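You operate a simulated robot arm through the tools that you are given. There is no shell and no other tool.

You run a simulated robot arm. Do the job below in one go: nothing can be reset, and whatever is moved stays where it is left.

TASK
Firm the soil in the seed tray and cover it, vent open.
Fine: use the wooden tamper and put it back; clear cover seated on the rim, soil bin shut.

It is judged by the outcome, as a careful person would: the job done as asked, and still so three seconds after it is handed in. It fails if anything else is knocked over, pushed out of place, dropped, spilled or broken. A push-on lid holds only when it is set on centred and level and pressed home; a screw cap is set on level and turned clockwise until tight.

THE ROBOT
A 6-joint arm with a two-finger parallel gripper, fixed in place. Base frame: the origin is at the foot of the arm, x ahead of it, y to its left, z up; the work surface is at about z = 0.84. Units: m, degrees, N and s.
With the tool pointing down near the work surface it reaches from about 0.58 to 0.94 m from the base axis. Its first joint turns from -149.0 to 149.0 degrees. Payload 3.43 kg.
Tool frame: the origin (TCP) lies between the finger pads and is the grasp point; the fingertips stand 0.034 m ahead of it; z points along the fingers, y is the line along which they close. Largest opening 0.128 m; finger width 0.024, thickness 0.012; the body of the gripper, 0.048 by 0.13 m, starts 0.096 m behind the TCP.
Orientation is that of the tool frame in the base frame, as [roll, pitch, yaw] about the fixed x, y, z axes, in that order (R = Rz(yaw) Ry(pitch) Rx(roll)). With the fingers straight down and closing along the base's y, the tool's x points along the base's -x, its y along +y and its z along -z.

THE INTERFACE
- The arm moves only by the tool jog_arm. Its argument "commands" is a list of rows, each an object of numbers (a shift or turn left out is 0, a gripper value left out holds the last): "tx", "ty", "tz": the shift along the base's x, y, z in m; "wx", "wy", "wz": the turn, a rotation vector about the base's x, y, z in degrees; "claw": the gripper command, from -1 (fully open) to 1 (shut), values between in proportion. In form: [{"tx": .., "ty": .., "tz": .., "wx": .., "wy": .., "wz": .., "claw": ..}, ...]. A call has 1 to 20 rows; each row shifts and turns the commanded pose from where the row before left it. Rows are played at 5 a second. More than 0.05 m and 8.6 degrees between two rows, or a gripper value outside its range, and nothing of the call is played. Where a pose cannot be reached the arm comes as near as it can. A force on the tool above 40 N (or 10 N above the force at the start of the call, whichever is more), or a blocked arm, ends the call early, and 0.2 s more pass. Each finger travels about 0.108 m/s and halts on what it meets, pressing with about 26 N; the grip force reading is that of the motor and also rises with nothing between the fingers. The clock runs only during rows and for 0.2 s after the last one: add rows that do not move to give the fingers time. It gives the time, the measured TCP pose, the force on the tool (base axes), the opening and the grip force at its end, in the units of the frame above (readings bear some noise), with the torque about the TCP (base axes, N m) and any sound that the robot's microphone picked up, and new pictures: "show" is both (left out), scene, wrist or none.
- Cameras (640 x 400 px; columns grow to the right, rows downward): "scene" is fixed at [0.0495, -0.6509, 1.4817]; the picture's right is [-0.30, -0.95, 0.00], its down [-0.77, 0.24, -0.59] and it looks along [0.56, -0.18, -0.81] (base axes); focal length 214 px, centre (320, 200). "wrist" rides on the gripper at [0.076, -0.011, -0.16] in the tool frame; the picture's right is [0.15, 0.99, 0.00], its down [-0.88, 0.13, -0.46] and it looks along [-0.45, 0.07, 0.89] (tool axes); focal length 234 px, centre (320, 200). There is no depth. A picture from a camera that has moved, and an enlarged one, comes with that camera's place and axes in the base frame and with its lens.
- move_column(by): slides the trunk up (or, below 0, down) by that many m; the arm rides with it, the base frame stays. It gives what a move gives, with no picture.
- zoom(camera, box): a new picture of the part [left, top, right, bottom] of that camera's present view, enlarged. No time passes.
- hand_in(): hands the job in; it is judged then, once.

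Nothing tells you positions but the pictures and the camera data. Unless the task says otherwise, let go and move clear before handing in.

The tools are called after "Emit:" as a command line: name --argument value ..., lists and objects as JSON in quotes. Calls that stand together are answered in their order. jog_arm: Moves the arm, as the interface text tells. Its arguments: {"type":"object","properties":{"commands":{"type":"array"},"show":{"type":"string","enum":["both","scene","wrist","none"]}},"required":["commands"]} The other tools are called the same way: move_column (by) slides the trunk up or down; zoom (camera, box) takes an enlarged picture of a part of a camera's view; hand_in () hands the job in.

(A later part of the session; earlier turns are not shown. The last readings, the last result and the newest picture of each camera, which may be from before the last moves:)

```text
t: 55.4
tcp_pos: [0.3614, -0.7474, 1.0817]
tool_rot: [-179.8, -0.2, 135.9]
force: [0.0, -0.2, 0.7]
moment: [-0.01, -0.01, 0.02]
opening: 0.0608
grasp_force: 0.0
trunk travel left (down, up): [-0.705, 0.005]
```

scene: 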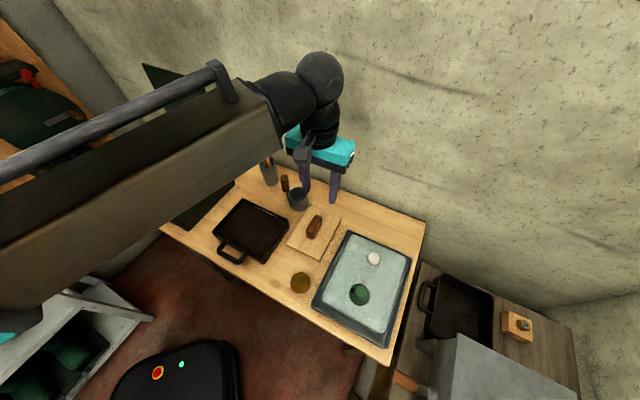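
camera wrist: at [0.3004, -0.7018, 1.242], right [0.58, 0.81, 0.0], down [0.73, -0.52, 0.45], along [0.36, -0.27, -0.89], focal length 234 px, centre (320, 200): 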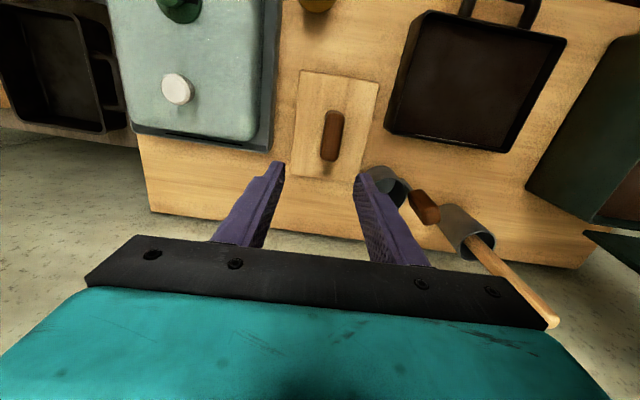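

Emit:
jog_arm --commands '[{"tx": 0.01, "ty": 0.0138}, {"tz": -0.04}, {"tz": -0.05}, {"tz": -0.045}, {}, {}]'

Emit:
zoom --camera "wrist" --box '[200, 80, 440, 250]'

Emit:
zoom --camera "scene" --box '[270, 170, 370, 270]'

```text
t: 56.8
tcp_pos: [0.3719, -0.7328, 0.9466]
tool_rot: [-179.9, -0.3, 135.9]
force: [-0.8, -0.2, 0.3]
moment: [-0.01, -0.01, -0.02]
opening: 0.061
grasp_force: 0.1
trunk travel left (down, up): [-0.705, 0.005]
camera wrist: at [0.3104, -0.6864, 1.1068], right [0.58, 0.81, 0.0], down [0.73, -0.52, 0.45], along [0.36, -0.27, -0.89], focal length 234 px, centre (320, 200)
```

scene: 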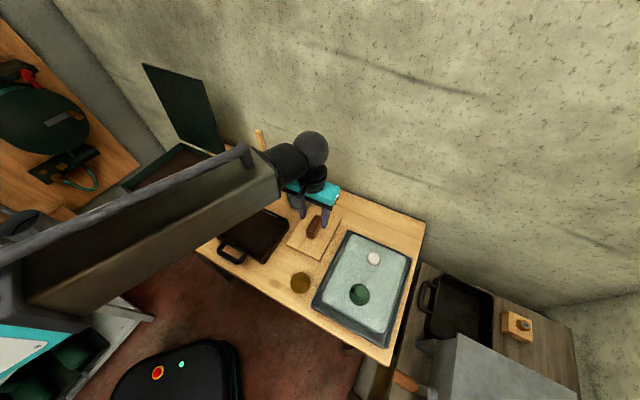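
wrist: 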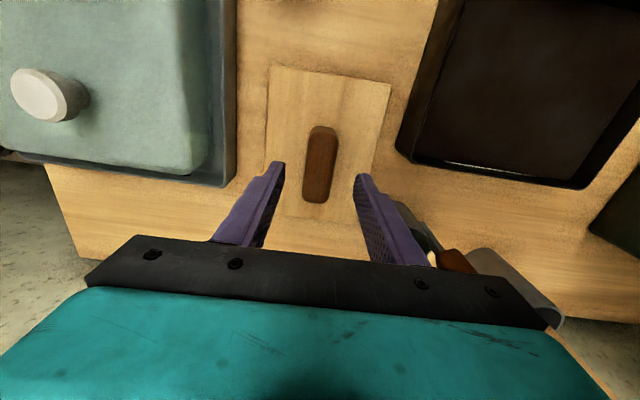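

```text
2.35 times, centred on (320, 165) of wrist
camera zoom: at [0.3104, -0.6864, 1.1068], right [0.58, 0.81, 0.0], down [0.73, -0.52, 0.45], along [0.36, -0.27, -0.89], focal length 551 px, centre (320, 282)
```

zoom: 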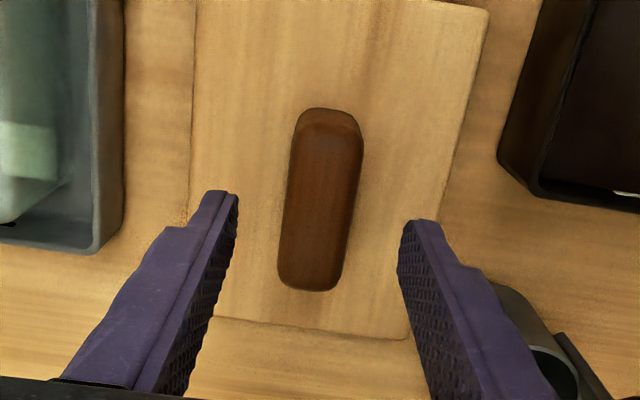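

```text
4.00 times, centred on (320, 220) of scene
camera zoom: at [0.0495, -0.6509, 1.4817], right [-0.3, -0.95, 0.0], down [-0.77, 0.24, -0.59], along [0.56, -0.18, -0.81], focal length 858 px, centre (320, 120)
```

zoom: 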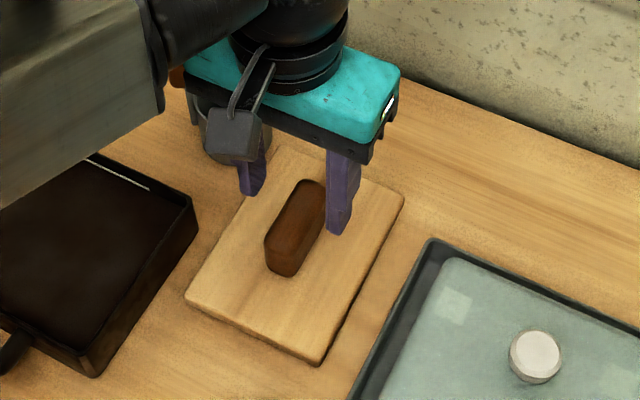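

Centred on the handle again. I'll go down, keep the fingertips clear of the plate, and grip.

Emit:
jog_arm --commands '[{"tz": -0.025}, {"tz": -0.015}, {"tz": -0.01}, {}, {"claw": 0.5}, {"claw": 1}, {"claw": 1}, {"claw": 1}, {}]' --show "none"

Emit:
jog_arm --commands '[{"tz": 0.004}, {}]'

Emit:
zoom --camera "scene" --box '[270, 170, 370, 270]'

Emit:
zoom --camera "wrist" --box '[160, 0, 480, 250]'

```text
t: 58.8
tcp_pos: [0.3724, -0.7297, 0.8937]
tool_rot: [-179.9, -0.3, 135.9]
force: [0.7, 0.1, -0.8]
moment: [0.01, -0.17, 0.02]
opening: 0.0277
grasp_force: 25.7
trunk travel left (down, up): [-0.705, 0.005]
```

```text
t: 59.4
tcp_pos: [0.3719, -0.7299, 0.8975]
tool_rot: [-179.8, -0.3, 135.9]
force: [0.5, -0.4, -2.1]
moment: [-0.02, -0.01, 0.02]
opening: 0.0276
grasp_force: 25.8
trunk travel left (down, up): [-0.705, 0.005]
camera wrist: at [0.3106, -0.6844, 1.0579], right [0.58, 0.81, 0.0], down [0.73, -0.52, 0.45], along [0.36, -0.27, -0.89], focal length 234 px, centre (320, 200)
```

scene: 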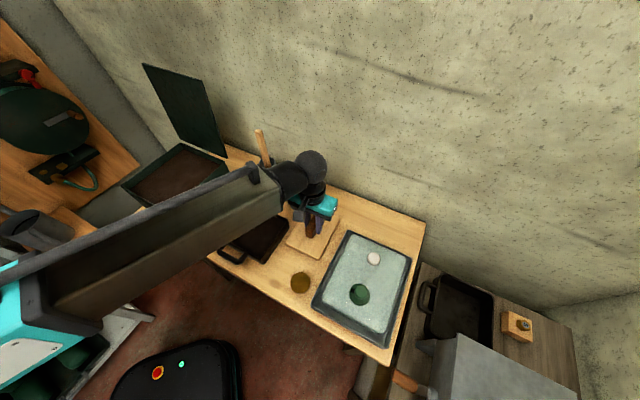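
wrist: 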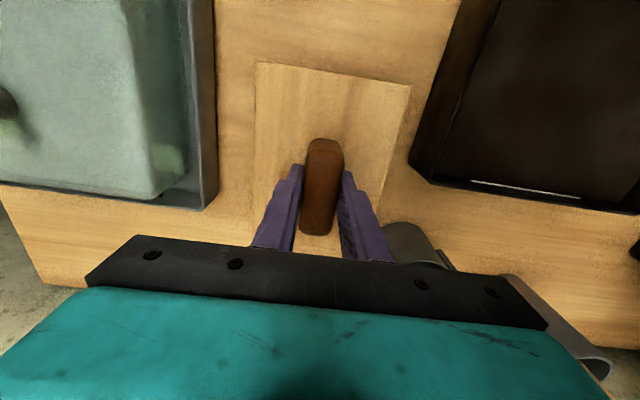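

```text
4.00 times, centred on (320, 220) of scene
camera zoom: at [0.0495, -0.6509, 1.4817], right [-0.3, -0.95, 0.0], down [-0.77, 0.24, -0.59], along [0.56, -0.18, -0.81], focal length 858 px, centre (320, 120)
```

zoom: 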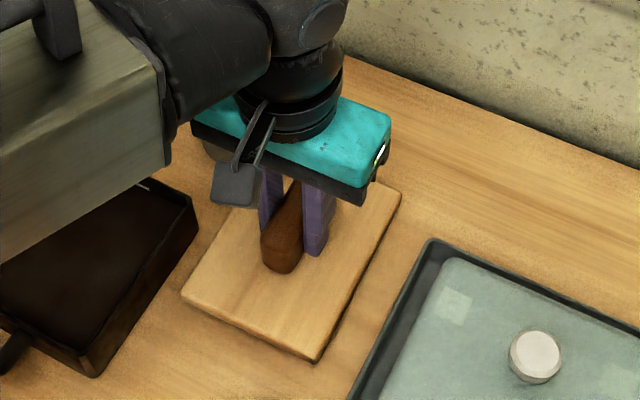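

```text
1.60 times, centred on (320, 125) of wrist
camera zoom: at [0.3106, -0.6844, 1.0579], right [0.58, 0.81, 0.0], down [0.73, -0.52, 0.45], along [0.36, -0.27, -0.89], focal length 375 px, centre (320, 320)
```

zoom: 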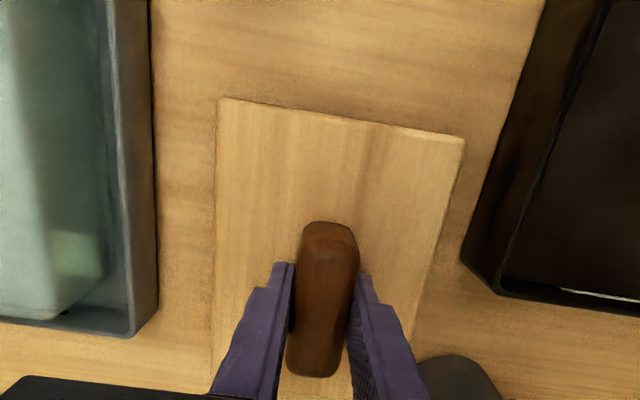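

The tamper is gripped and lifted 4 mm. I'll shift it back by (-0.010, -0.0134) m, set it down, and release without pressing.

Emit:
jog_arm --commands '[{"tx": -0.005, "ty": -0.0067}, {"tx": -0.005, "ty": -0.0067}, {}, {"tz": -0.002}, {"tz": -0.0015}, {}, {}]' --show "none"

```text
t: 61.0
tcp_pos: [0.3618, -0.7438, 0.895]
tool_rot: [-179.8, -0.3, 135.8]
force: [0.4, -0.4, -2.3]
moment: [0.02, -0.05, 0.02]
opening: 0.0277
grasp_force: 25.8
trunk travel left (down, up): [-0.705, 0.005]
```

Emit:
jog_arm --commands '[{"tz": -0.0008}, {}]' --show "none"

Emit:
jog_arm --commands '[{"tz": -0.0006}, {}]' --show "none"

```text
t: 61.6
tcp_pos: [0.362, -0.7426, 0.8951]
tool_rot: [-179.9, -0.3, 135.8]
force: [-0.2, 0.1, -1.1]
moment: [-0.02, -0.01, 0.02]
opening: 0.0277
grasp_force: 25.9
trunk travel left (down, up): [-0.705, 0.005]
```

```text
t: 62.2
tcp_pos: [0.3618, -0.7422, 0.8946]
tool_rot: [-179.9, -0.4, 135.9]
force: [0.0, -0.7, -1.7]
moment: [0.0, -0.03, -0.01]
opening: 0.0278
grasp_force: 26.2
trunk travel left (down, up): [-0.705, 0.005]
```

Emit:
jog_arm --commands '[{"tz": -0.0007}, {}]' --show "none"

Emit:
jog_arm --commands '[{"tz": -0.0007}, {}]' --show "none"

```text
t: 62.8
tcp_pos: [0.3613, -0.7435, 0.8944]
tool_rot: [-179.8, -0.2, 135.8]
force: [1.7, -2.2, 5.8]
moment: [0.54, 0.1, -0.05]
opening: 0.0275
grasp_force: 25.3
trunk travel left (down, up): [-0.705, 0.005]
```

```text
t: 63.4
tcp_pos: [0.3609, -0.7427, 0.8944]
tool_rot: [-179.8, -0.3, 135.7]
force: [-1.0, -3.0, 13.9]
moment: [0.87, 0.06, 0.05]
opening: 0.0278
grasp_force: 25.9
trunk travel left (down, up): [-0.705, 0.005]
```

Contact made. I'll relieve the pressure, open slowly, and check the plate's position before rising.

Emit:
jog_arm --commands '[{"tz": 0.0012}, {}, {"claw": 0.52}, {}, {}]' --show "scene"

Emit:
zoom --camera "scene" --box '[270, 170, 370, 270]'

```text
t: 64.6
tcp_pos: [0.3613, -0.7423, 0.8936]
tool_rot: [-179.8, -0.4, 135.8]
force: [-0.3, -0.7, 0.4]
moment: [0.0, -0.02, -0.02]
opening: 0.0308
grasp_force: 0.0
trunk travel left (down, up): [-0.705, 0.005]
```

scene: 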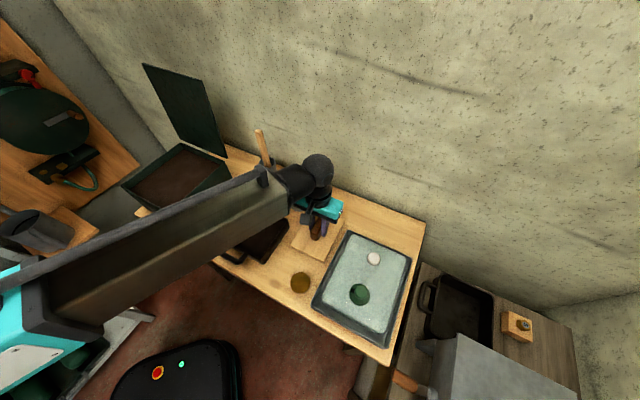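

```text
4.00 times, centred on (320, 220) of scene
camera zoom: at [0.0495, -0.6509, 1.4817], right [-0.3, -0.95, 0.0], down [-0.77, 0.24, -0.59], along [0.56, -0.18, -0.81], focal length 858 px, centre (320, 120)
```

zoom: 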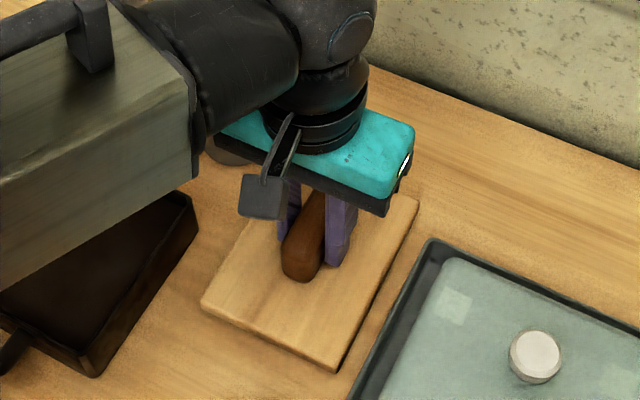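

The plate is back exactly where it started. I'll open a bit more and rise straight up.

Emit:
jog_arm --commands '[{"claw": 0.4}, {"claw": 0.25}, {}, {"tz": 0.005}, {"tz": 0.015}, {"tz": 0.03}, {"tz": 0.05}, {"tz": 0.05}, {"tz": 0.05}, {"tz": 0.03}, {}]'

Emit:
zoom --camera "scene" --box '[200, 160, 360, 280]'

Emit:
zoom --camera "wrist" --box '[240, 60, 540, 300]'

```text
t: 67.0
tcp_pos: [0.3638, -0.7401, 1.1241]
tool_rot: [-179.8, -0.3, 135.9]
force: [0.5, 0.6, 1.4]
moment: [0.01, -0.01, -0.03]
opening: 0.0478
grasp_force: 0.0
trunk travel left (down, up): [-0.705, 0.005]
camera wrist: at [0.3028, -0.6956, 1.2835], right [0.58, 0.81, 0.0], down [0.73, -0.52, 0.45], along [0.36, -0.27, -0.89], focal length 234 px, centre (320, 200)
```

scene: 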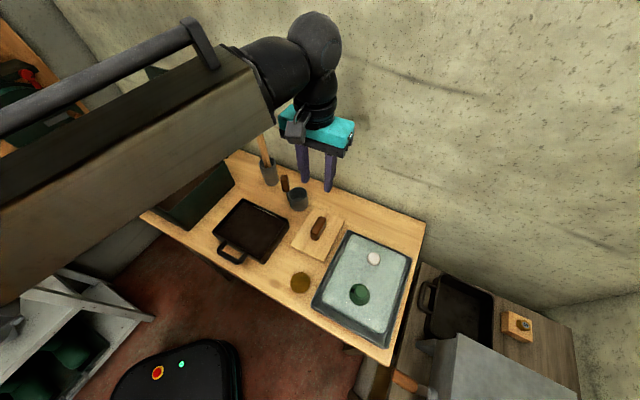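
wrist: 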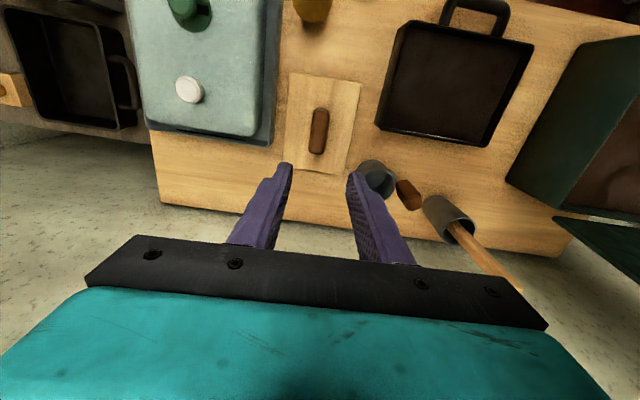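

```text
3.33 times, centred on (280, 220) of scene
camera zoom: at [0.0495, -0.6509, 1.4817], right [-0.3, -0.95, 0.0], down [-0.77, 0.24, -0.59], along [0.56, -0.18, -0.81], focal length 715 px, centre (453, 133)
```

zoom: 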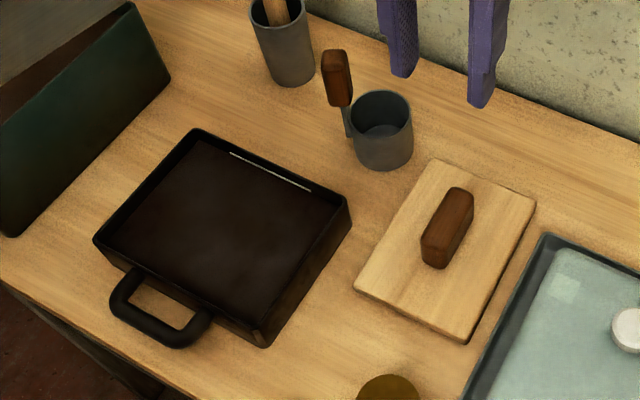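

```text
1.67 times, centred on (390, 180) of wrist
camera zoom: at [0.3028, -0.6956, 1.2835], right [0.58, 0.81, 0.0], down [0.73, -0.52, 0.45], along [0.36, -0.27, -0.89], focal length 390 px, centre (203, 233)
```

zoom: 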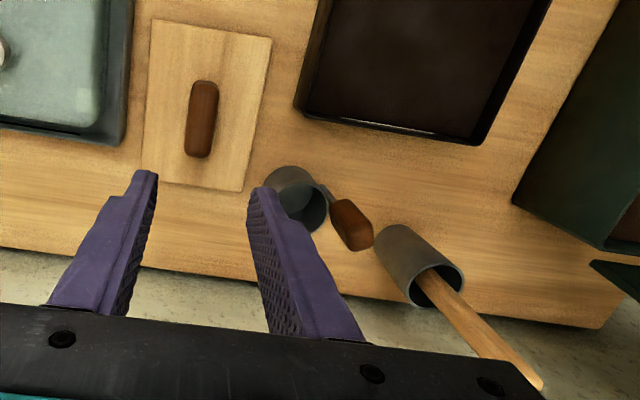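

The tamper is back in place. Now I'll restore the cup: its handle is near (0.50, -0.68, top ~0.99) and was originally near (0.469, -0.715), so it needs about +56° of turn. I'll move above the handle.

Emit:
jog_arm --commands '[{"wz": 7.6, "tx": 0.0274, "ty": 0.0127, "claw": -0.3}, {"wz": 7.6, "tx": 0.0274, "ty": 0.0127}, {"wz": 7.6, "tx": 0.0274, "ty": 0.0127}, {"wz": 7.6, "tx": 0.0274, "ty": 0.0127}, {"wz": 7.6, "tx": 0.0276, "ty": 0.0128}, {}, {}]'

Emit:
zoom --camera "wrist" --box '[200, 80, 440, 250]'

Emit:
zoom --camera "scene" --box '[240, 130, 340, 230]'

```text
t: 68.6
tcp_pos: [0.4986, -0.6772, 1.1253]
tool_rot: [-179.7, -0.3, 173.9]
force: [0.7, 0.8, -0.3]
moment: [-0.02, 0.0, 0.01]
opening: 0.0833
grasp_force: 0.1
trunk travel left (down, up): [-0.705, 0.005]
camera wrist: at [0.4235, -0.6793, 1.2843], right [-0.04, 1.0, 0.0], down [0.89, 0.04, 0.45], along [0.45, 0.02, -0.89], focal length 234 px, centre (320, 200)
```

scene: 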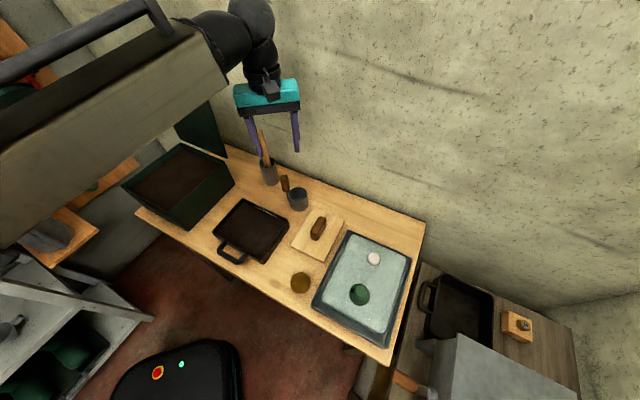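
wrist: 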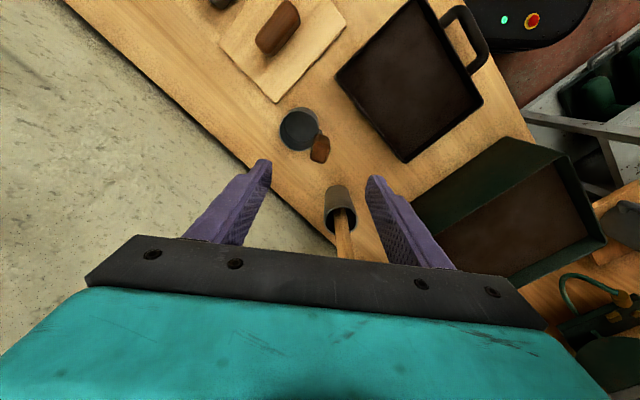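

```text
2.35 times, centred on (320, 165) of wrist
camera zoom: at [0.4235, -0.6793, 1.2843], right [-0.04, 1.0, 0.0], down [0.89, 0.04, 0.45], along [0.45, 0.02, -0.89], focal length 551 px, centre (320, 282)
```

zoom: 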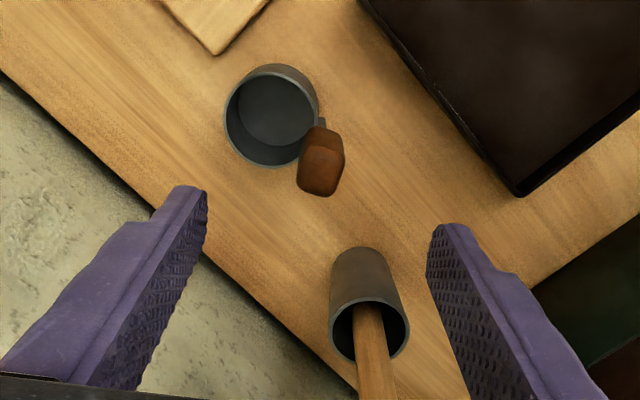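

```text
4.00 times, centred on (290, 180) of scene
camera zoom: at [0.0495, -0.6509, 1.4817], right [-0.3, -0.95, 0.0], down [-0.77, 0.24, -0.59], along [0.56, -0.18, -0.81], focal length 858 px, centre (440, 280)
```

zoom: 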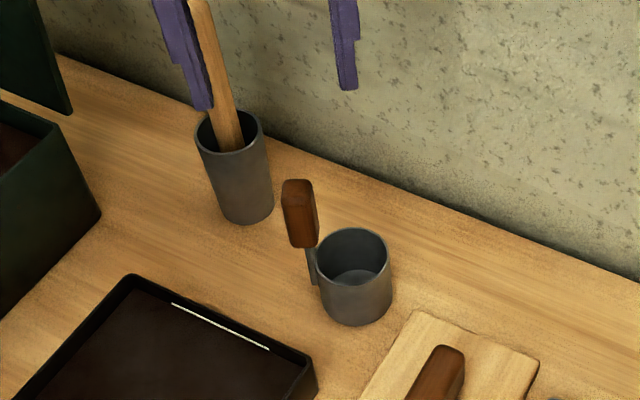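

The handle is at about (0.502, -0.676), and the cup's centre at (0.494, -0.712). I'll go down around the handle, staying above the cup rim, and grip it.

Emit:
jog_arm --commands '[{"tx": 0.0034, "ty": 0.001, "claw": -0.1}, {"tz": -0.04}, {"tz": -0.04}, {"tz": -0.03}, {"tz": -0.025}, {}, {"claw": 0.4}, {"claw": 0.7}, {"claw": 1}, {"claw": 1}, {}]'

Emit:
zoom --camera "wrist" --box '[200, 80, 440, 250]'

Emit:
zoom --camera "scene" --box '[220, 120, 420, 245]'

```text
t: 71.0
tcp_pos: [0.5006, -0.6783, 0.9895]
tool_rot: [-179.9, -0.2, 174.0]
force: [0.8, -1.4, 2.2]
moment: [-0.23, -0.12, -0.08]
opening: 0.0237
grasp_force: 26.2
trunk travel left (down, up): [-0.705, 0.005]
camera wrist: at [0.4258, -0.6797, 1.1494], right [-0.04, 1.0, 0.0], down [0.89, 0.04, 0.45], along [0.45, 0.02, -0.89], focal length 234 px, centre (320, 200)
```

scene: 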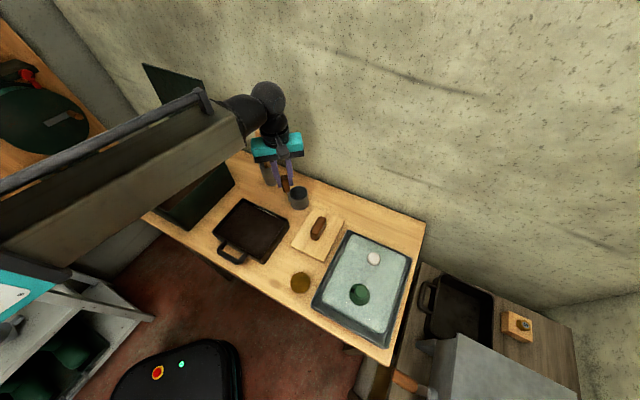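
wrist: 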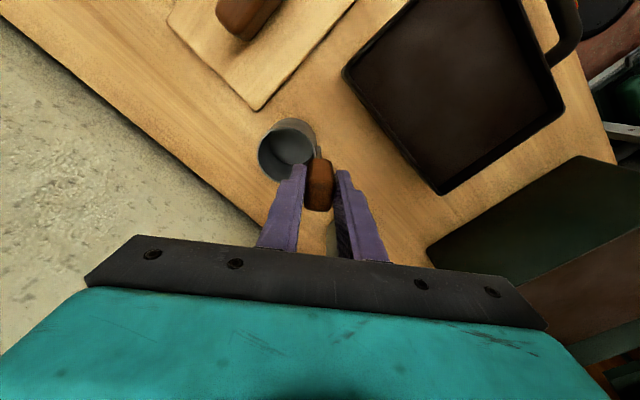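

```text
2.35 times, centred on (320, 165) of wrist
camera zoom: at [0.4258, -0.6797, 1.1494], right [-0.04, 1.0, 0.0], down [0.89, 0.04, 0.45], along [0.45, 0.02, -0.89], focal length 551 px, centre (320, 282)
```

zoom: 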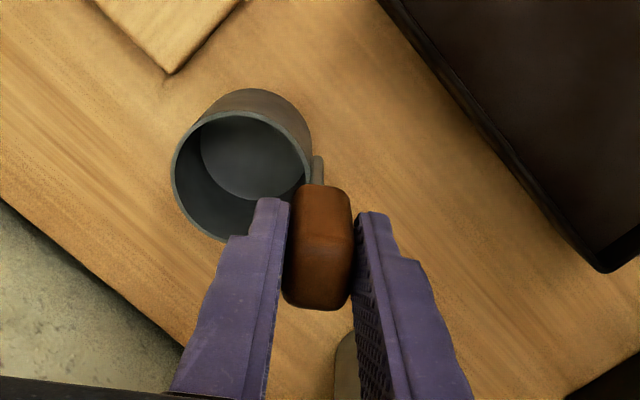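

```text
3.20 times, centred on (320, 182) of scene
camera zoom: at [0.0495, -0.6509, 1.4817], right [-0.3, -0.95, 0.0], down [-0.77, 0.24, -0.59], along [0.56, -0.18, -0.81], focal length 686 px, centre (320, 256)
```

zoom: 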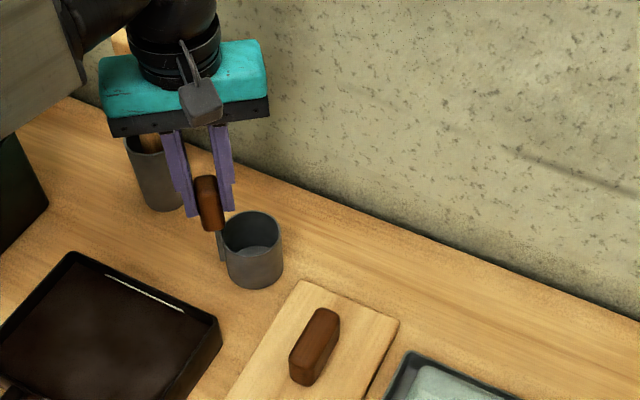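

The cup handle is gripped. I'll lift it 8 mm, turn +58° while shifting it back, and compare with the original picture before setting it down.

Emit:
jog_arm --commands '[{"tz": 0.008}, {}, {"wz": 8.29, "tx": -0.00386, "ty": -0.00614}, {"wz": 8.29, "tx": -0.00386, "ty": -0.00614}, {"wz": 8.29, "tx": -0.00386, "ty": -0.00614}, {"wz": 8.29, "tx": -0.00386, "ty": -0.00614}, {"wz": 8.29, "tx": -0.00386, "ty": -0.00614}, {"wz": 8.29, "tx": -0.00386, "ty": -0.00614}, {"wz": 8.29, "tx": -0.00386, "ty": -0.00614}, {}, {}]'

Emit:
zoom --camera "scene" --box '[220, 120, 420, 245]'

Emit:
zoom --camera "wrist" --box '[200, 80, 440, 250]'

```text
t: 73.4
tcp_pos: [0.4736, -0.7214, 0.997]
tool_rot: [-179.8, -0.3, -128.1]
force: [0.7, 0.9, -2.8]
moment: [0.02, 0.08, -0.03]
opening: 0.0236
grasp_force: 26.2
trunk travel left (down, up): [-0.705, 0.005]
camera wrist: at [0.4367, -0.7863, 1.1577], right [-0.87, 0.49, 0.0], down [0.44, 0.78, 0.45], along [0.23, 0.39, -0.89], focal length 234 px, centre (320, 200)
```

scene: 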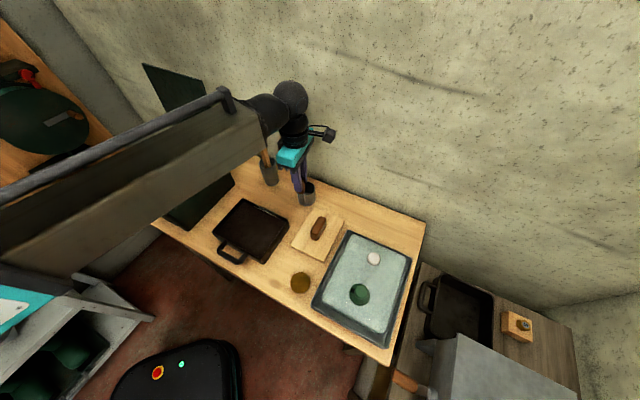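
wrist: 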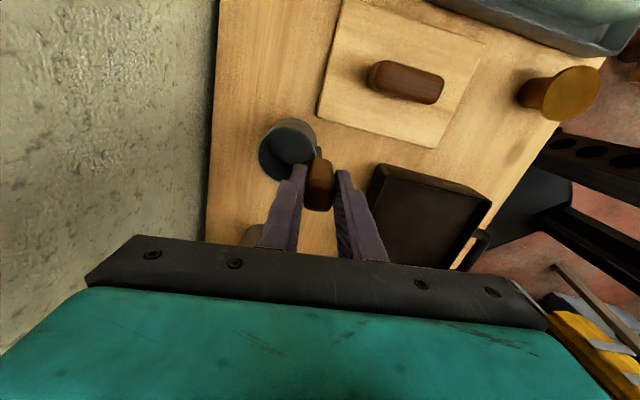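

```text
3.20 times, centred on (320, 182) of scene
camera zoom: at [0.0495, -0.6509, 1.4817], right [-0.3, -0.95, 0.0], down [-0.77, 0.24, -0.59], along [0.56, -0.18, -0.81], focal length 686 px, centre (320, 256)
```

zoom: 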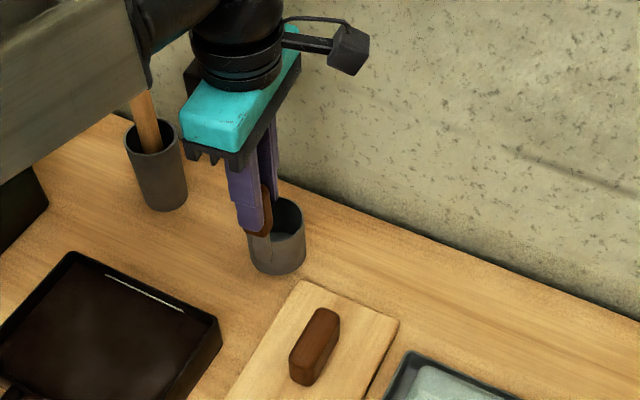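

```text
2.35 times, centred on (320, 165) of wrist
camera zoom: at [0.4367, -0.7863, 1.1577], right [-0.87, 0.49, 0.0], down [0.44, 0.78, 0.45], along [0.23, 0.39, -0.89], focal length 551 px, centre (320, 282)
```

zoom: 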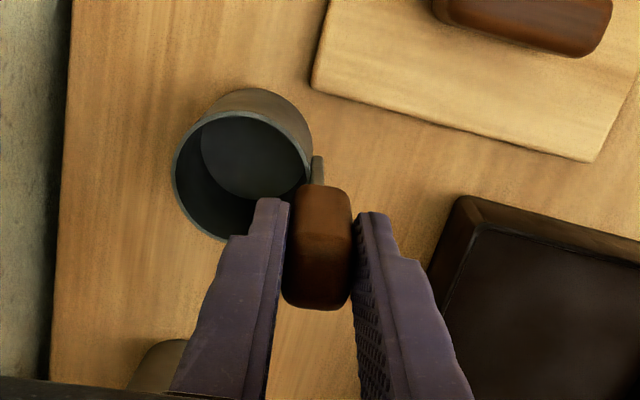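

The cup matches its original picture position closely. I'll lower it to the bench and release gently.

Emit:
jog_arm --commands '[{"tz": -0.005}, {"tz": -0.002}, {}, {}]' --show "none"

Emit:
jog_arm --commands '[{"tz": -0.001}, {}]' --show "none"

```text
t: 74.4
tcp_pos: [0.4739, -0.7211, 0.9904]
tool_rot: [-179.8, -0.2, -128.1]
force: [-0.4, 0.0, -2.4]
moment: [0.05, 0.06, 0.0]
opening: 0.0235
grasp_force: 25.9
trunk travel left (down, up): [-0.705, 0.005]
```

```text
t: 75.0
tcp_pos: [0.4751, -0.7218, 0.9896]
tool_rot: [-179.7, -0.3, -128.1]
force: [0.4, -0.2, -1.9]
moment: [0.06, 0.04, -0.03]
opening: 0.0239
grasp_force: 26.6
trunk travel left (down, up): [-0.705, 0.005]
```

Emit:
jog_arm --commands '[{"tz": -0.001}, {}]' --show "none"

Emit:
jog_arm --commands '[{"tz": -0.001}, {}]' --show "none"

```text
t: 75.6
tcp_pos: [0.4748, -0.7221, 0.9905]
tool_rot: [-179.7, -0.3, -128.2]
force: [-1.5, -1.6, 3.3]
moment: [0.0, -0.04, -0.05]
opening: 0.0234
grasp_force: 26.3
trunk travel left (down, up): [-0.705, 0.005]
```

```text
t: 76.2
tcp_pos: [0.4745, -0.7212, 0.9899]
tool_rot: [-179.6, -0.3, -128.0]
force: [-1.3, -2.6, 14.5]
moment: [-0.12, -0.38, -0.06]
opening: 0.0236
grasp_force: 25.9
trunk travel left (down, up): [-0.705, 0.005]
```

Contact confirmed. I'll ease off, open slowly and rise.

Emit:
jog_arm --commands '[{"tz": 0.0012}, {}, {"claw": 0.58}, {"claw": 0.5}, {"claw": 0.35}, {"claw": 0.2}, {}, {"tz": 0.01}, {"tz": 0.03}, {"tz": 0.04}, {"tz": 0.05}, {"tz": 0.03}, {}]'

Emit:
zoom --camera "scene" --box '[220, 120, 420, 245]'

```text
t: 79.0
tcp_pos: [0.478, -0.7196, 1.1517]
tool_rot: [-179.9, -0.3, -128.1]
force: [0.0, 0.0, -0.7]
moment: [-0.02, 0.0, 0.0]
opening: 0.0513
grasp_force: 0.1
trunk travel left (down, up): [-0.705, 0.005]
camera wrist: at [0.44, -0.7857, 1.311], right [-0.87, 0.5, 0.0], down [0.44, 0.78, 0.45], along [0.23, 0.39, -0.89], focal length 234 px, centre (320, 200)
```

scene: 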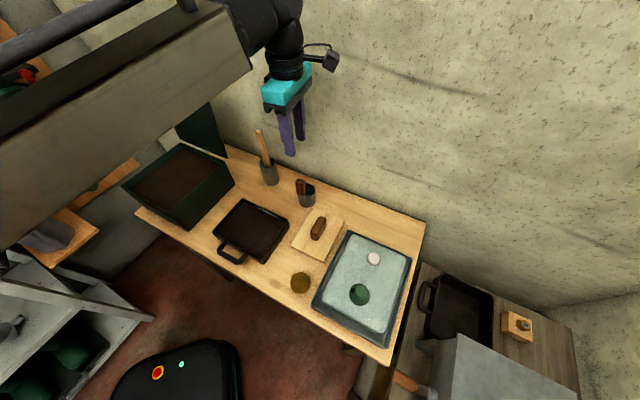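
wrist: 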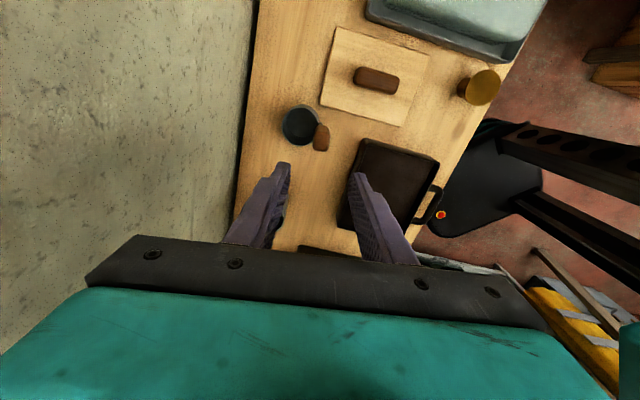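

```text
3.20 times, centred on (320, 182) of scene
camera zoom: at [0.0495, -0.6509, 1.4817], right [-0.3, -0.95, 0.0], down [-0.77, 0.24, -0.59], along [0.56, -0.18, -0.81], focal length 686 px, centre (320, 256)
```

zoom: 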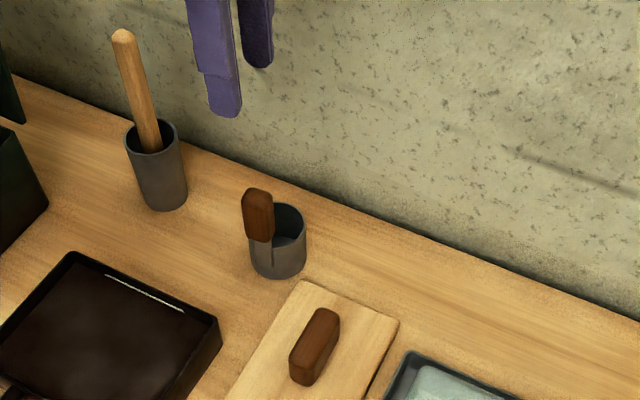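

The cup is back where it was, within a few millimetres. Next is the vent: I'll move to the far side of the cover to look at it closely.

Emit:
jog_arm --commands '[{"tx": -0.045, "ty": -0.0072, "wz": -5.75, "claw": 0.2}, {"tx": -0.045, "ty": -0.0072, "wz": -5.75}, {"tx": -0.045, "ty": -0.0072, "wz": -5.75}, {"tx": -0.045, "ty": -0.0072, "wz": -5.75}, {"tx": -0.045, "ty": -0.0072, "wz": -5.75}, {"tx": -0.045, "ty": -0.0072, "wz": -5.75}, {"tx": -0.045, "ty": -0.0072, "wz": -5.75}, {"tx": -0.045, "ty": -0.0072, "wz": -5.75}, {"tx": -0.045, "ty": -0.0072, "wz": -5.9}, {}]' --show "none"

Emit:
jog_arm --commands '[{"tx": -0.02, "tz": -0.03, "wy": -7.5}, {"tx": -0.02, "tz": -0.03, "wy": -7.5}, {"tx": -0.02, "wy": -7.5}, {"tx": -0.02, "wy": -7.5}, {}]'

```text
t: 81.2
tcp_pos: [0.0717, -0.783, 1.1448]
tool_rot: [-179.8, -0.4, 179.9]
force: [0.6, 0.2, -0.2]
moment: [0.0, -0.02, 0.02]
opening: 0.051
grasp_force: 0.2
trunk travel left (down, up): [-0.705, 0.005]
```

```text
t: 82.4
tcp_pos: [-0.0107, -0.7841, 1.0874]
tool_rot: [-179.8, 29.8, -180.0]
force: [-0.1, 0.9, -0.1]
moment: [-0.01, 0.0, 0.03]
opening: 0.0511
grasp_force: 0.2
trunk travel left (down, up): [-0.705, 0.005]
camera wrist: at [-0.1554, -0.7941, 1.188], right [-0.13, 0.99, -0.08], down [0.54, 0.13, 0.83], along [0.83, 0.06, -0.55], focal length 234 px, centre (320, 200)
```

scene: 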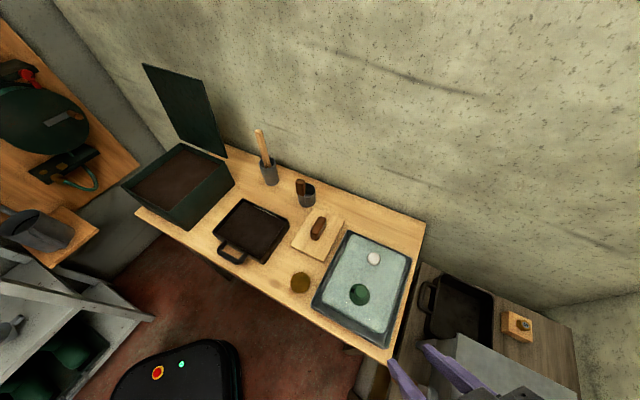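
wrist: 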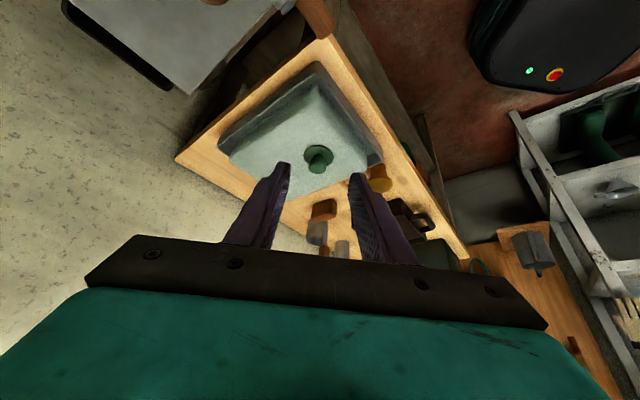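

Emit:
zoom --camera "wrist" --box '[290, 135, 350, 180]'

Emit:
zoom --camera "wrist" --box '[200, 50, 400, 210]'

Emit:
zoom --camera "scene" --box '[340, 275, 380, 310]'

Emit:
zoom --camera "scene" --box '[300, 220, 430, 365]'

```text
8.89 times, centred on (320, 158) of wrist
camera zoom: at [-0.1554, -0.7941, 1.188], right [-0.13, 0.99, -0.08], down [0.54, 0.13, 0.83], along [0.83, 0.06, -0.55], focal length 2082 px, centre (320, 578)
```

zoom: 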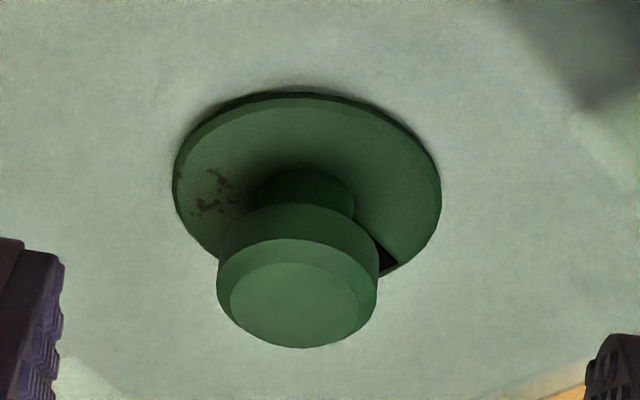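

```text
2.50 times, centred on (300, 130) of wrist
camera zoom: at [-0.1554, -0.7941, 1.188], right [-0.13, 0.99, -0.08], down [0.54, 0.13, 0.83], along [0.83, 0.06, -0.55], focal length 585 px, centre (370, 375)
```

zoom: 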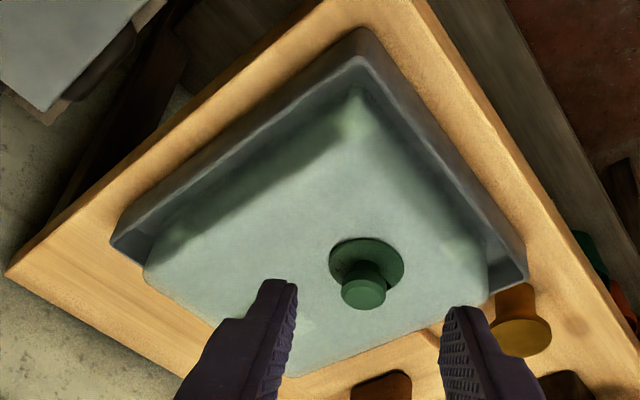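

```text
11.43 times, centred on (360, 292) of scene
camera zoom: at [0.0495, -0.6509, 1.4817], right [-0.3, -0.95, 0.0], down [-0.77, 0.24, -0.59], along [0.56, -0.18, -0.81], focal length 2451 px, centre (-137, -857)
```

zoom: 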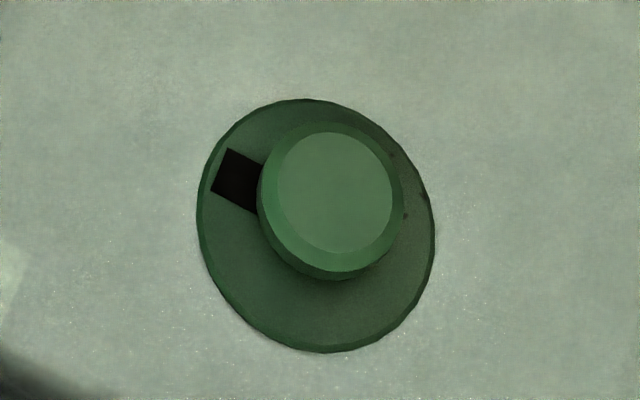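

```text
2.76 times, centred on (365, 292) of scene
camera zoom: at [0.0495, -0.6509, 1.4817], right [-0.3, -0.95, 0.0], down [-0.77, 0.24, -0.59], along [0.56, -0.18, -0.81], focal length 592 px, centre (196, -55)
```

zoom: 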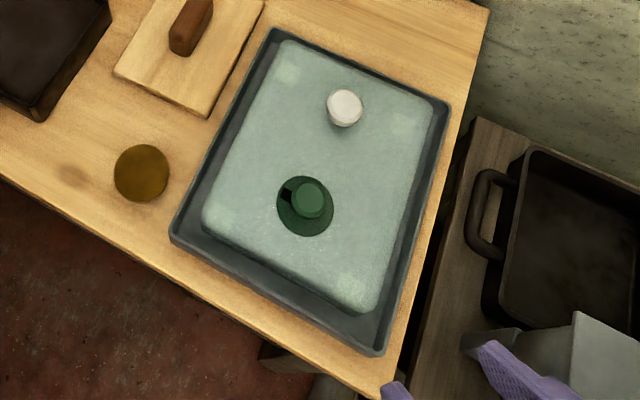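

The vent is a dial: a green disc with a mushroom knob and a black pointer aligned with the cover's short side. I'll straighten the tool and line up over the green knob to try turning it while the cover sits in its holder.

Emit:
jog_arm --commands '[{"tx": 0.035, "wy": 7.5, "claw": 0.1}, {"tx": 0.037, "wy": 7.5}, {"tx": 0.037, "wy": 7.5}, {"tx": 0.0377, "ty": 0.0036, "wy": 7.5}, {"wy": 0.3, "wx": 0.2}, {"tz": -0.04}, {"tz": -0.03}, {}, {}]'

Emit:
zoom --camera "wrist" --box '[230, 100, 410, 240]'

Emit:
zoom --camera "scene" --box '[320, 230, 420, 330]'

```text
t: 84.4
tcp_pos: [0.1372, -0.7819, 1.0162]
tool_rot: [-179.9, -0.6, 180.0]
force: [0.1, 0.8, 0.1]
moment: [-0.01, -0.02, 0.01]
opening: 0.0572
grasp_force: 0.0
trunk travel left (down, up): [-0.705, 0.005]
camera wrist: at [0.0644, -0.7925, 1.176], right [-0.15, 0.99, 0.0], down [0.89, 0.13, 0.45], along [0.44, 0.07, -0.89], focal length 234 px, centre (320, 200)
```

scene: 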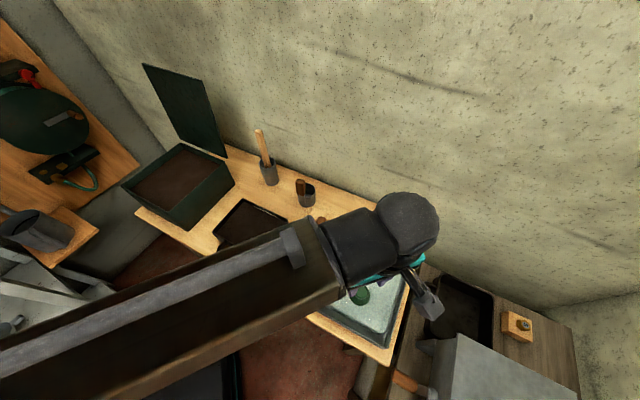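
wrist: 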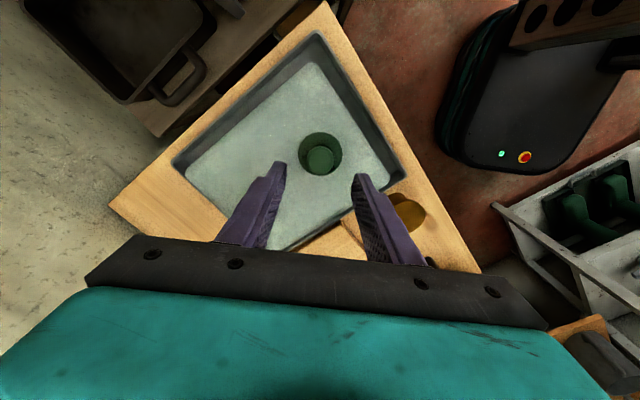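

```text
2.86 times, centred on (320, 170) of wrist
camera zoom: at [0.0644, -0.7925, 1.176], right [-0.15, 0.99, 0.0], down [0.89, 0.13, 0.45], along [0.44, 0.07, -0.89], focal length 669 px, centre (320, 286)
```

zoom: 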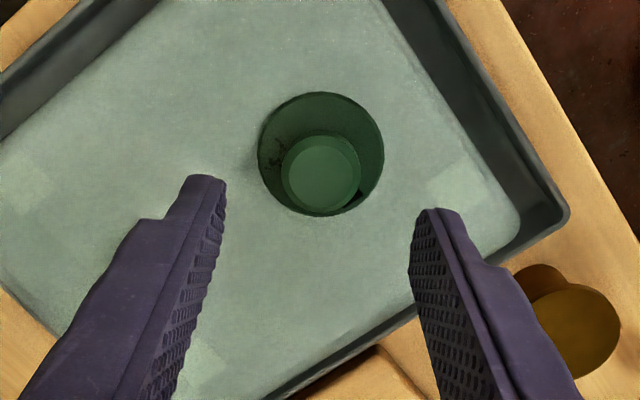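

```text
4.00 times, centred on (370, 280) of scene
camera zoom: at [0.0495, -0.6509, 1.4817], right [-0.3, -0.95, 0.0], down [-0.77, 0.24, -0.59], along [0.56, -0.18, -0.81], focal length 858 px, centre (120, -120)
```

zoom: 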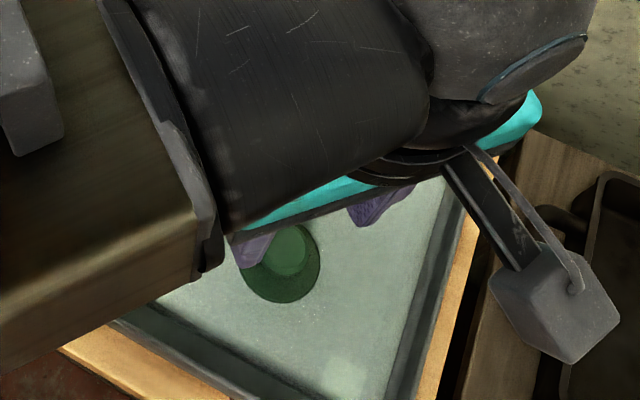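

Knob centre is at about (0.135, -0.7815), top near z 0.94. I'll descend around it.

Emit:
jog_arm --commands '[{"tx": -0.002, "ty": 0.0004, "wx": 0.1, "wy": -0.6}, {"tz": -0.025}, {"tz": -0.02}, {"tz": -0.01}, {}]' --show "wrist"

Emit:
zoom --camera "wrist" --box '[230, 130, 410, 270]'

```text
t: 85.6
tcp_pos: [0.1342, -0.7805, 0.9634]
tool_rot: [179.9, -0.1, -180.0]
force: [-0.1, -0.6, -0.4]
moment: [-0.01, 0.0, 0.0]
opening: 0.0575
grasp_force: 0.1
trunk travel left (down, up): [-0.705, 0.005]
camera wrist: at [0.0594, -0.7914, 1.1223], right [-0.15, 0.99, 0.0], down [0.88, 0.13, 0.46], along [0.45, 0.07, -0.89], focal length 234 px, centre (320, 200)
```

wrist: 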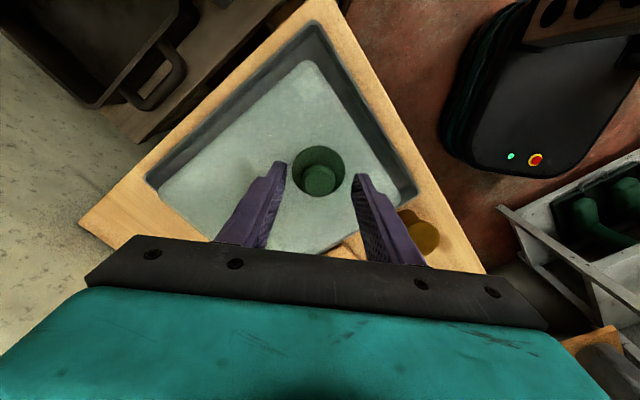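

```text
2.86 times, centred on (320, 200) of wrist
camera zoom: at [0.0594, -0.7914, 1.1223], right [-0.15, 0.99, 0.0], down [0.88, 0.13, 0.46], along [0.45, 0.07, -0.89], focal length 669 px, centre (320, 200)
```

zoom: 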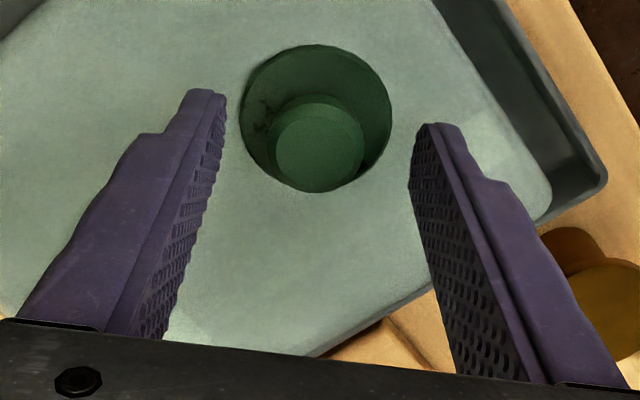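

The fingers straddle the knob. I'll go down a further 10 mm and grip it.

Emit:
jog_arm --commands '[{"tz": -0.005, "tx": 0.001, "ty": -0.0005}, {"tz": -0.005}, {}, {"claw": 0.4}, {"claw": 0.7}, {"claw": 1}, {"claw": 1}, {}]' --show "wrist"

Emit:
zoom --camera "wrist" --box '[230, 130, 410, 270]'

```text
t: 87.4
tcp_pos: [0.1355, -0.7821, 0.9538]
tool_rot: [179.9, 0.1, -180.0]
force: [0.7, 0.8, 0.0]
moment: [0.06, 0.02, -0.01]
opening: 0.0285
grasp_force: 26.2
trunk travel left (down, up): [-0.705, 0.005]
camera wrist: at [0.0604, -0.7926, 1.1124], right [-0.15, 0.99, 0.0], down [0.88, 0.13, 0.46], along [0.45, 0.07, -0.89], focal length 234 px, centre (320, 200)
```

wrist: 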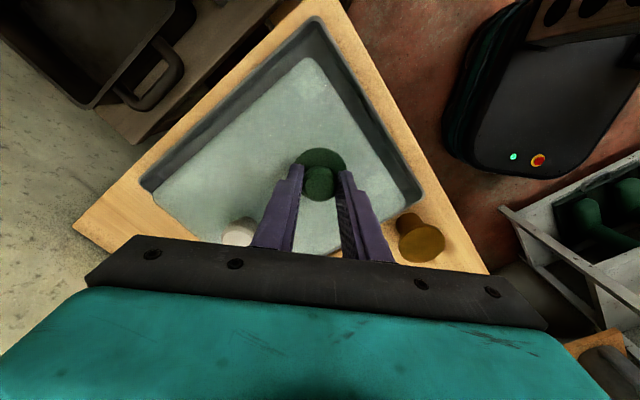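

```text
2.86 times, centred on (320, 200) of wrist
camera zoom: at [0.0604, -0.7926, 1.1124], right [-0.15, 0.99, 0.0], down [0.88, 0.13, 0.46], along [0.45, 0.07, -0.89], focal length 669 px, centre (320, 200)
```

zoom: 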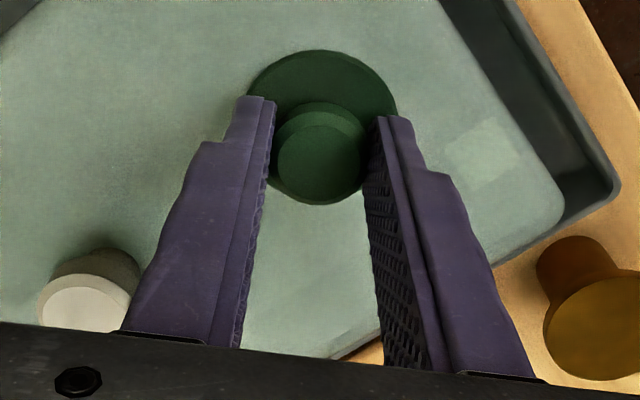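

The knob is gripped. I'll try a small counter-clockwise turn and watch the torque and the cover.

Emit:
jog_arm --commands '[{"wz": 5}, {"wz": 5}, {}]' --show "wrist"

Emit:
zoom --camera "wrist" --box '[130, 0, 450, 270]'

```text
t: 88.2
tcp_pos: [0.1363, -0.7823, 0.9547]
tool_rot: [179.9, 0.1, -169.9]
force: [0.0, 0.8, -0.3]
moment: [0.06, 0.06, 0.03]
opening: 0.0284
grasp_force: 26.2
trunk travel left (down, up): [-0.705, 0.005]
camera wrist: at [0.064, -0.8065, 1.1131], right [-0.32, 0.95, 0.0], down [0.84, 0.28, 0.46], along [0.43, 0.15, -0.89], focal length 234 px, centre (320, 200)
```

wrist: 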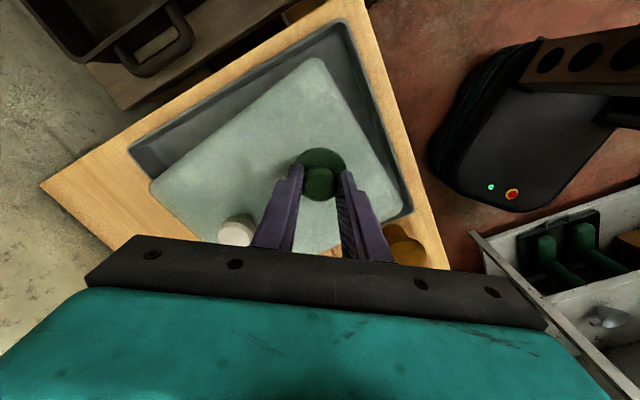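

```text
1.48 times, centred on (290, 135) of wrist
camera zoom: at [0.064, -0.8065, 1.1131], right [-0.32, 0.95, 0.0], down [0.84, 0.28, 0.46], along [0.43, 0.15, -0.89], focal length 347 px, centre (364, 296)
```

zoom: 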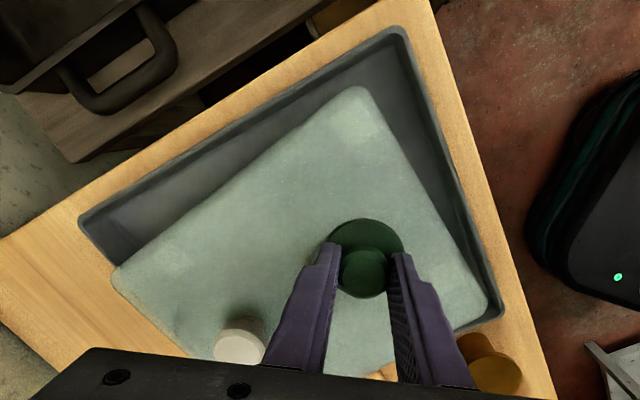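

The cover itself turned with the knob, so the dial didn't move that way. I'll return and try clockwise.

Emit:
jog_arm --commands '[{"wz": -5}, {"wz": -5}, {}, {"wz": -5}, {"wz": -5}, {}]' --show "wrist"

Emit:
zoom --camera "wrist" --box '[130, 0, 450, 270]'

```text
t: 89.6
tcp_pos: [0.1362, -0.781, 0.9537]
tool_rot: [179.9, 0.1, 169.9]
force: [1.3, 3.1, 0.4]
moment: [0.1, -0.12, 0.36]
opening: 0.0279
grasp_force: 26.3
trunk travel left (down, up): [-0.705, 0.005]
camera wrist: at [0.0597, -0.7789, 1.1126], right [0.03, 1.0, 0.0], down [0.89, -0.03, 0.46], along [0.46, -0.01, -0.89], focal length 234 px, centre (320, 200)
```

wrist: 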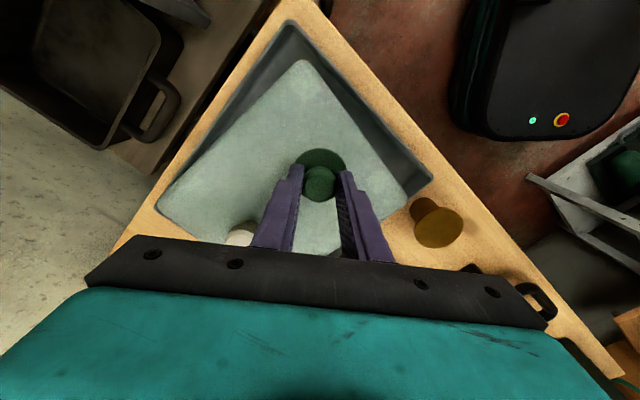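

```text
1.48 times, centred on (290, 135) of wrist
camera zoom: at [0.0597, -0.7789, 1.1126], right [0.03, 1.0, 0.0], down [0.89, -0.03, 0.46], along [0.46, -0.01, -0.89], focal length 347 px, centre (364, 296)
```

zoom: 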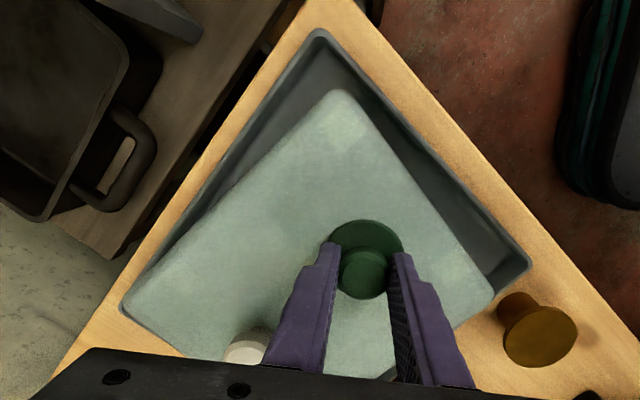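

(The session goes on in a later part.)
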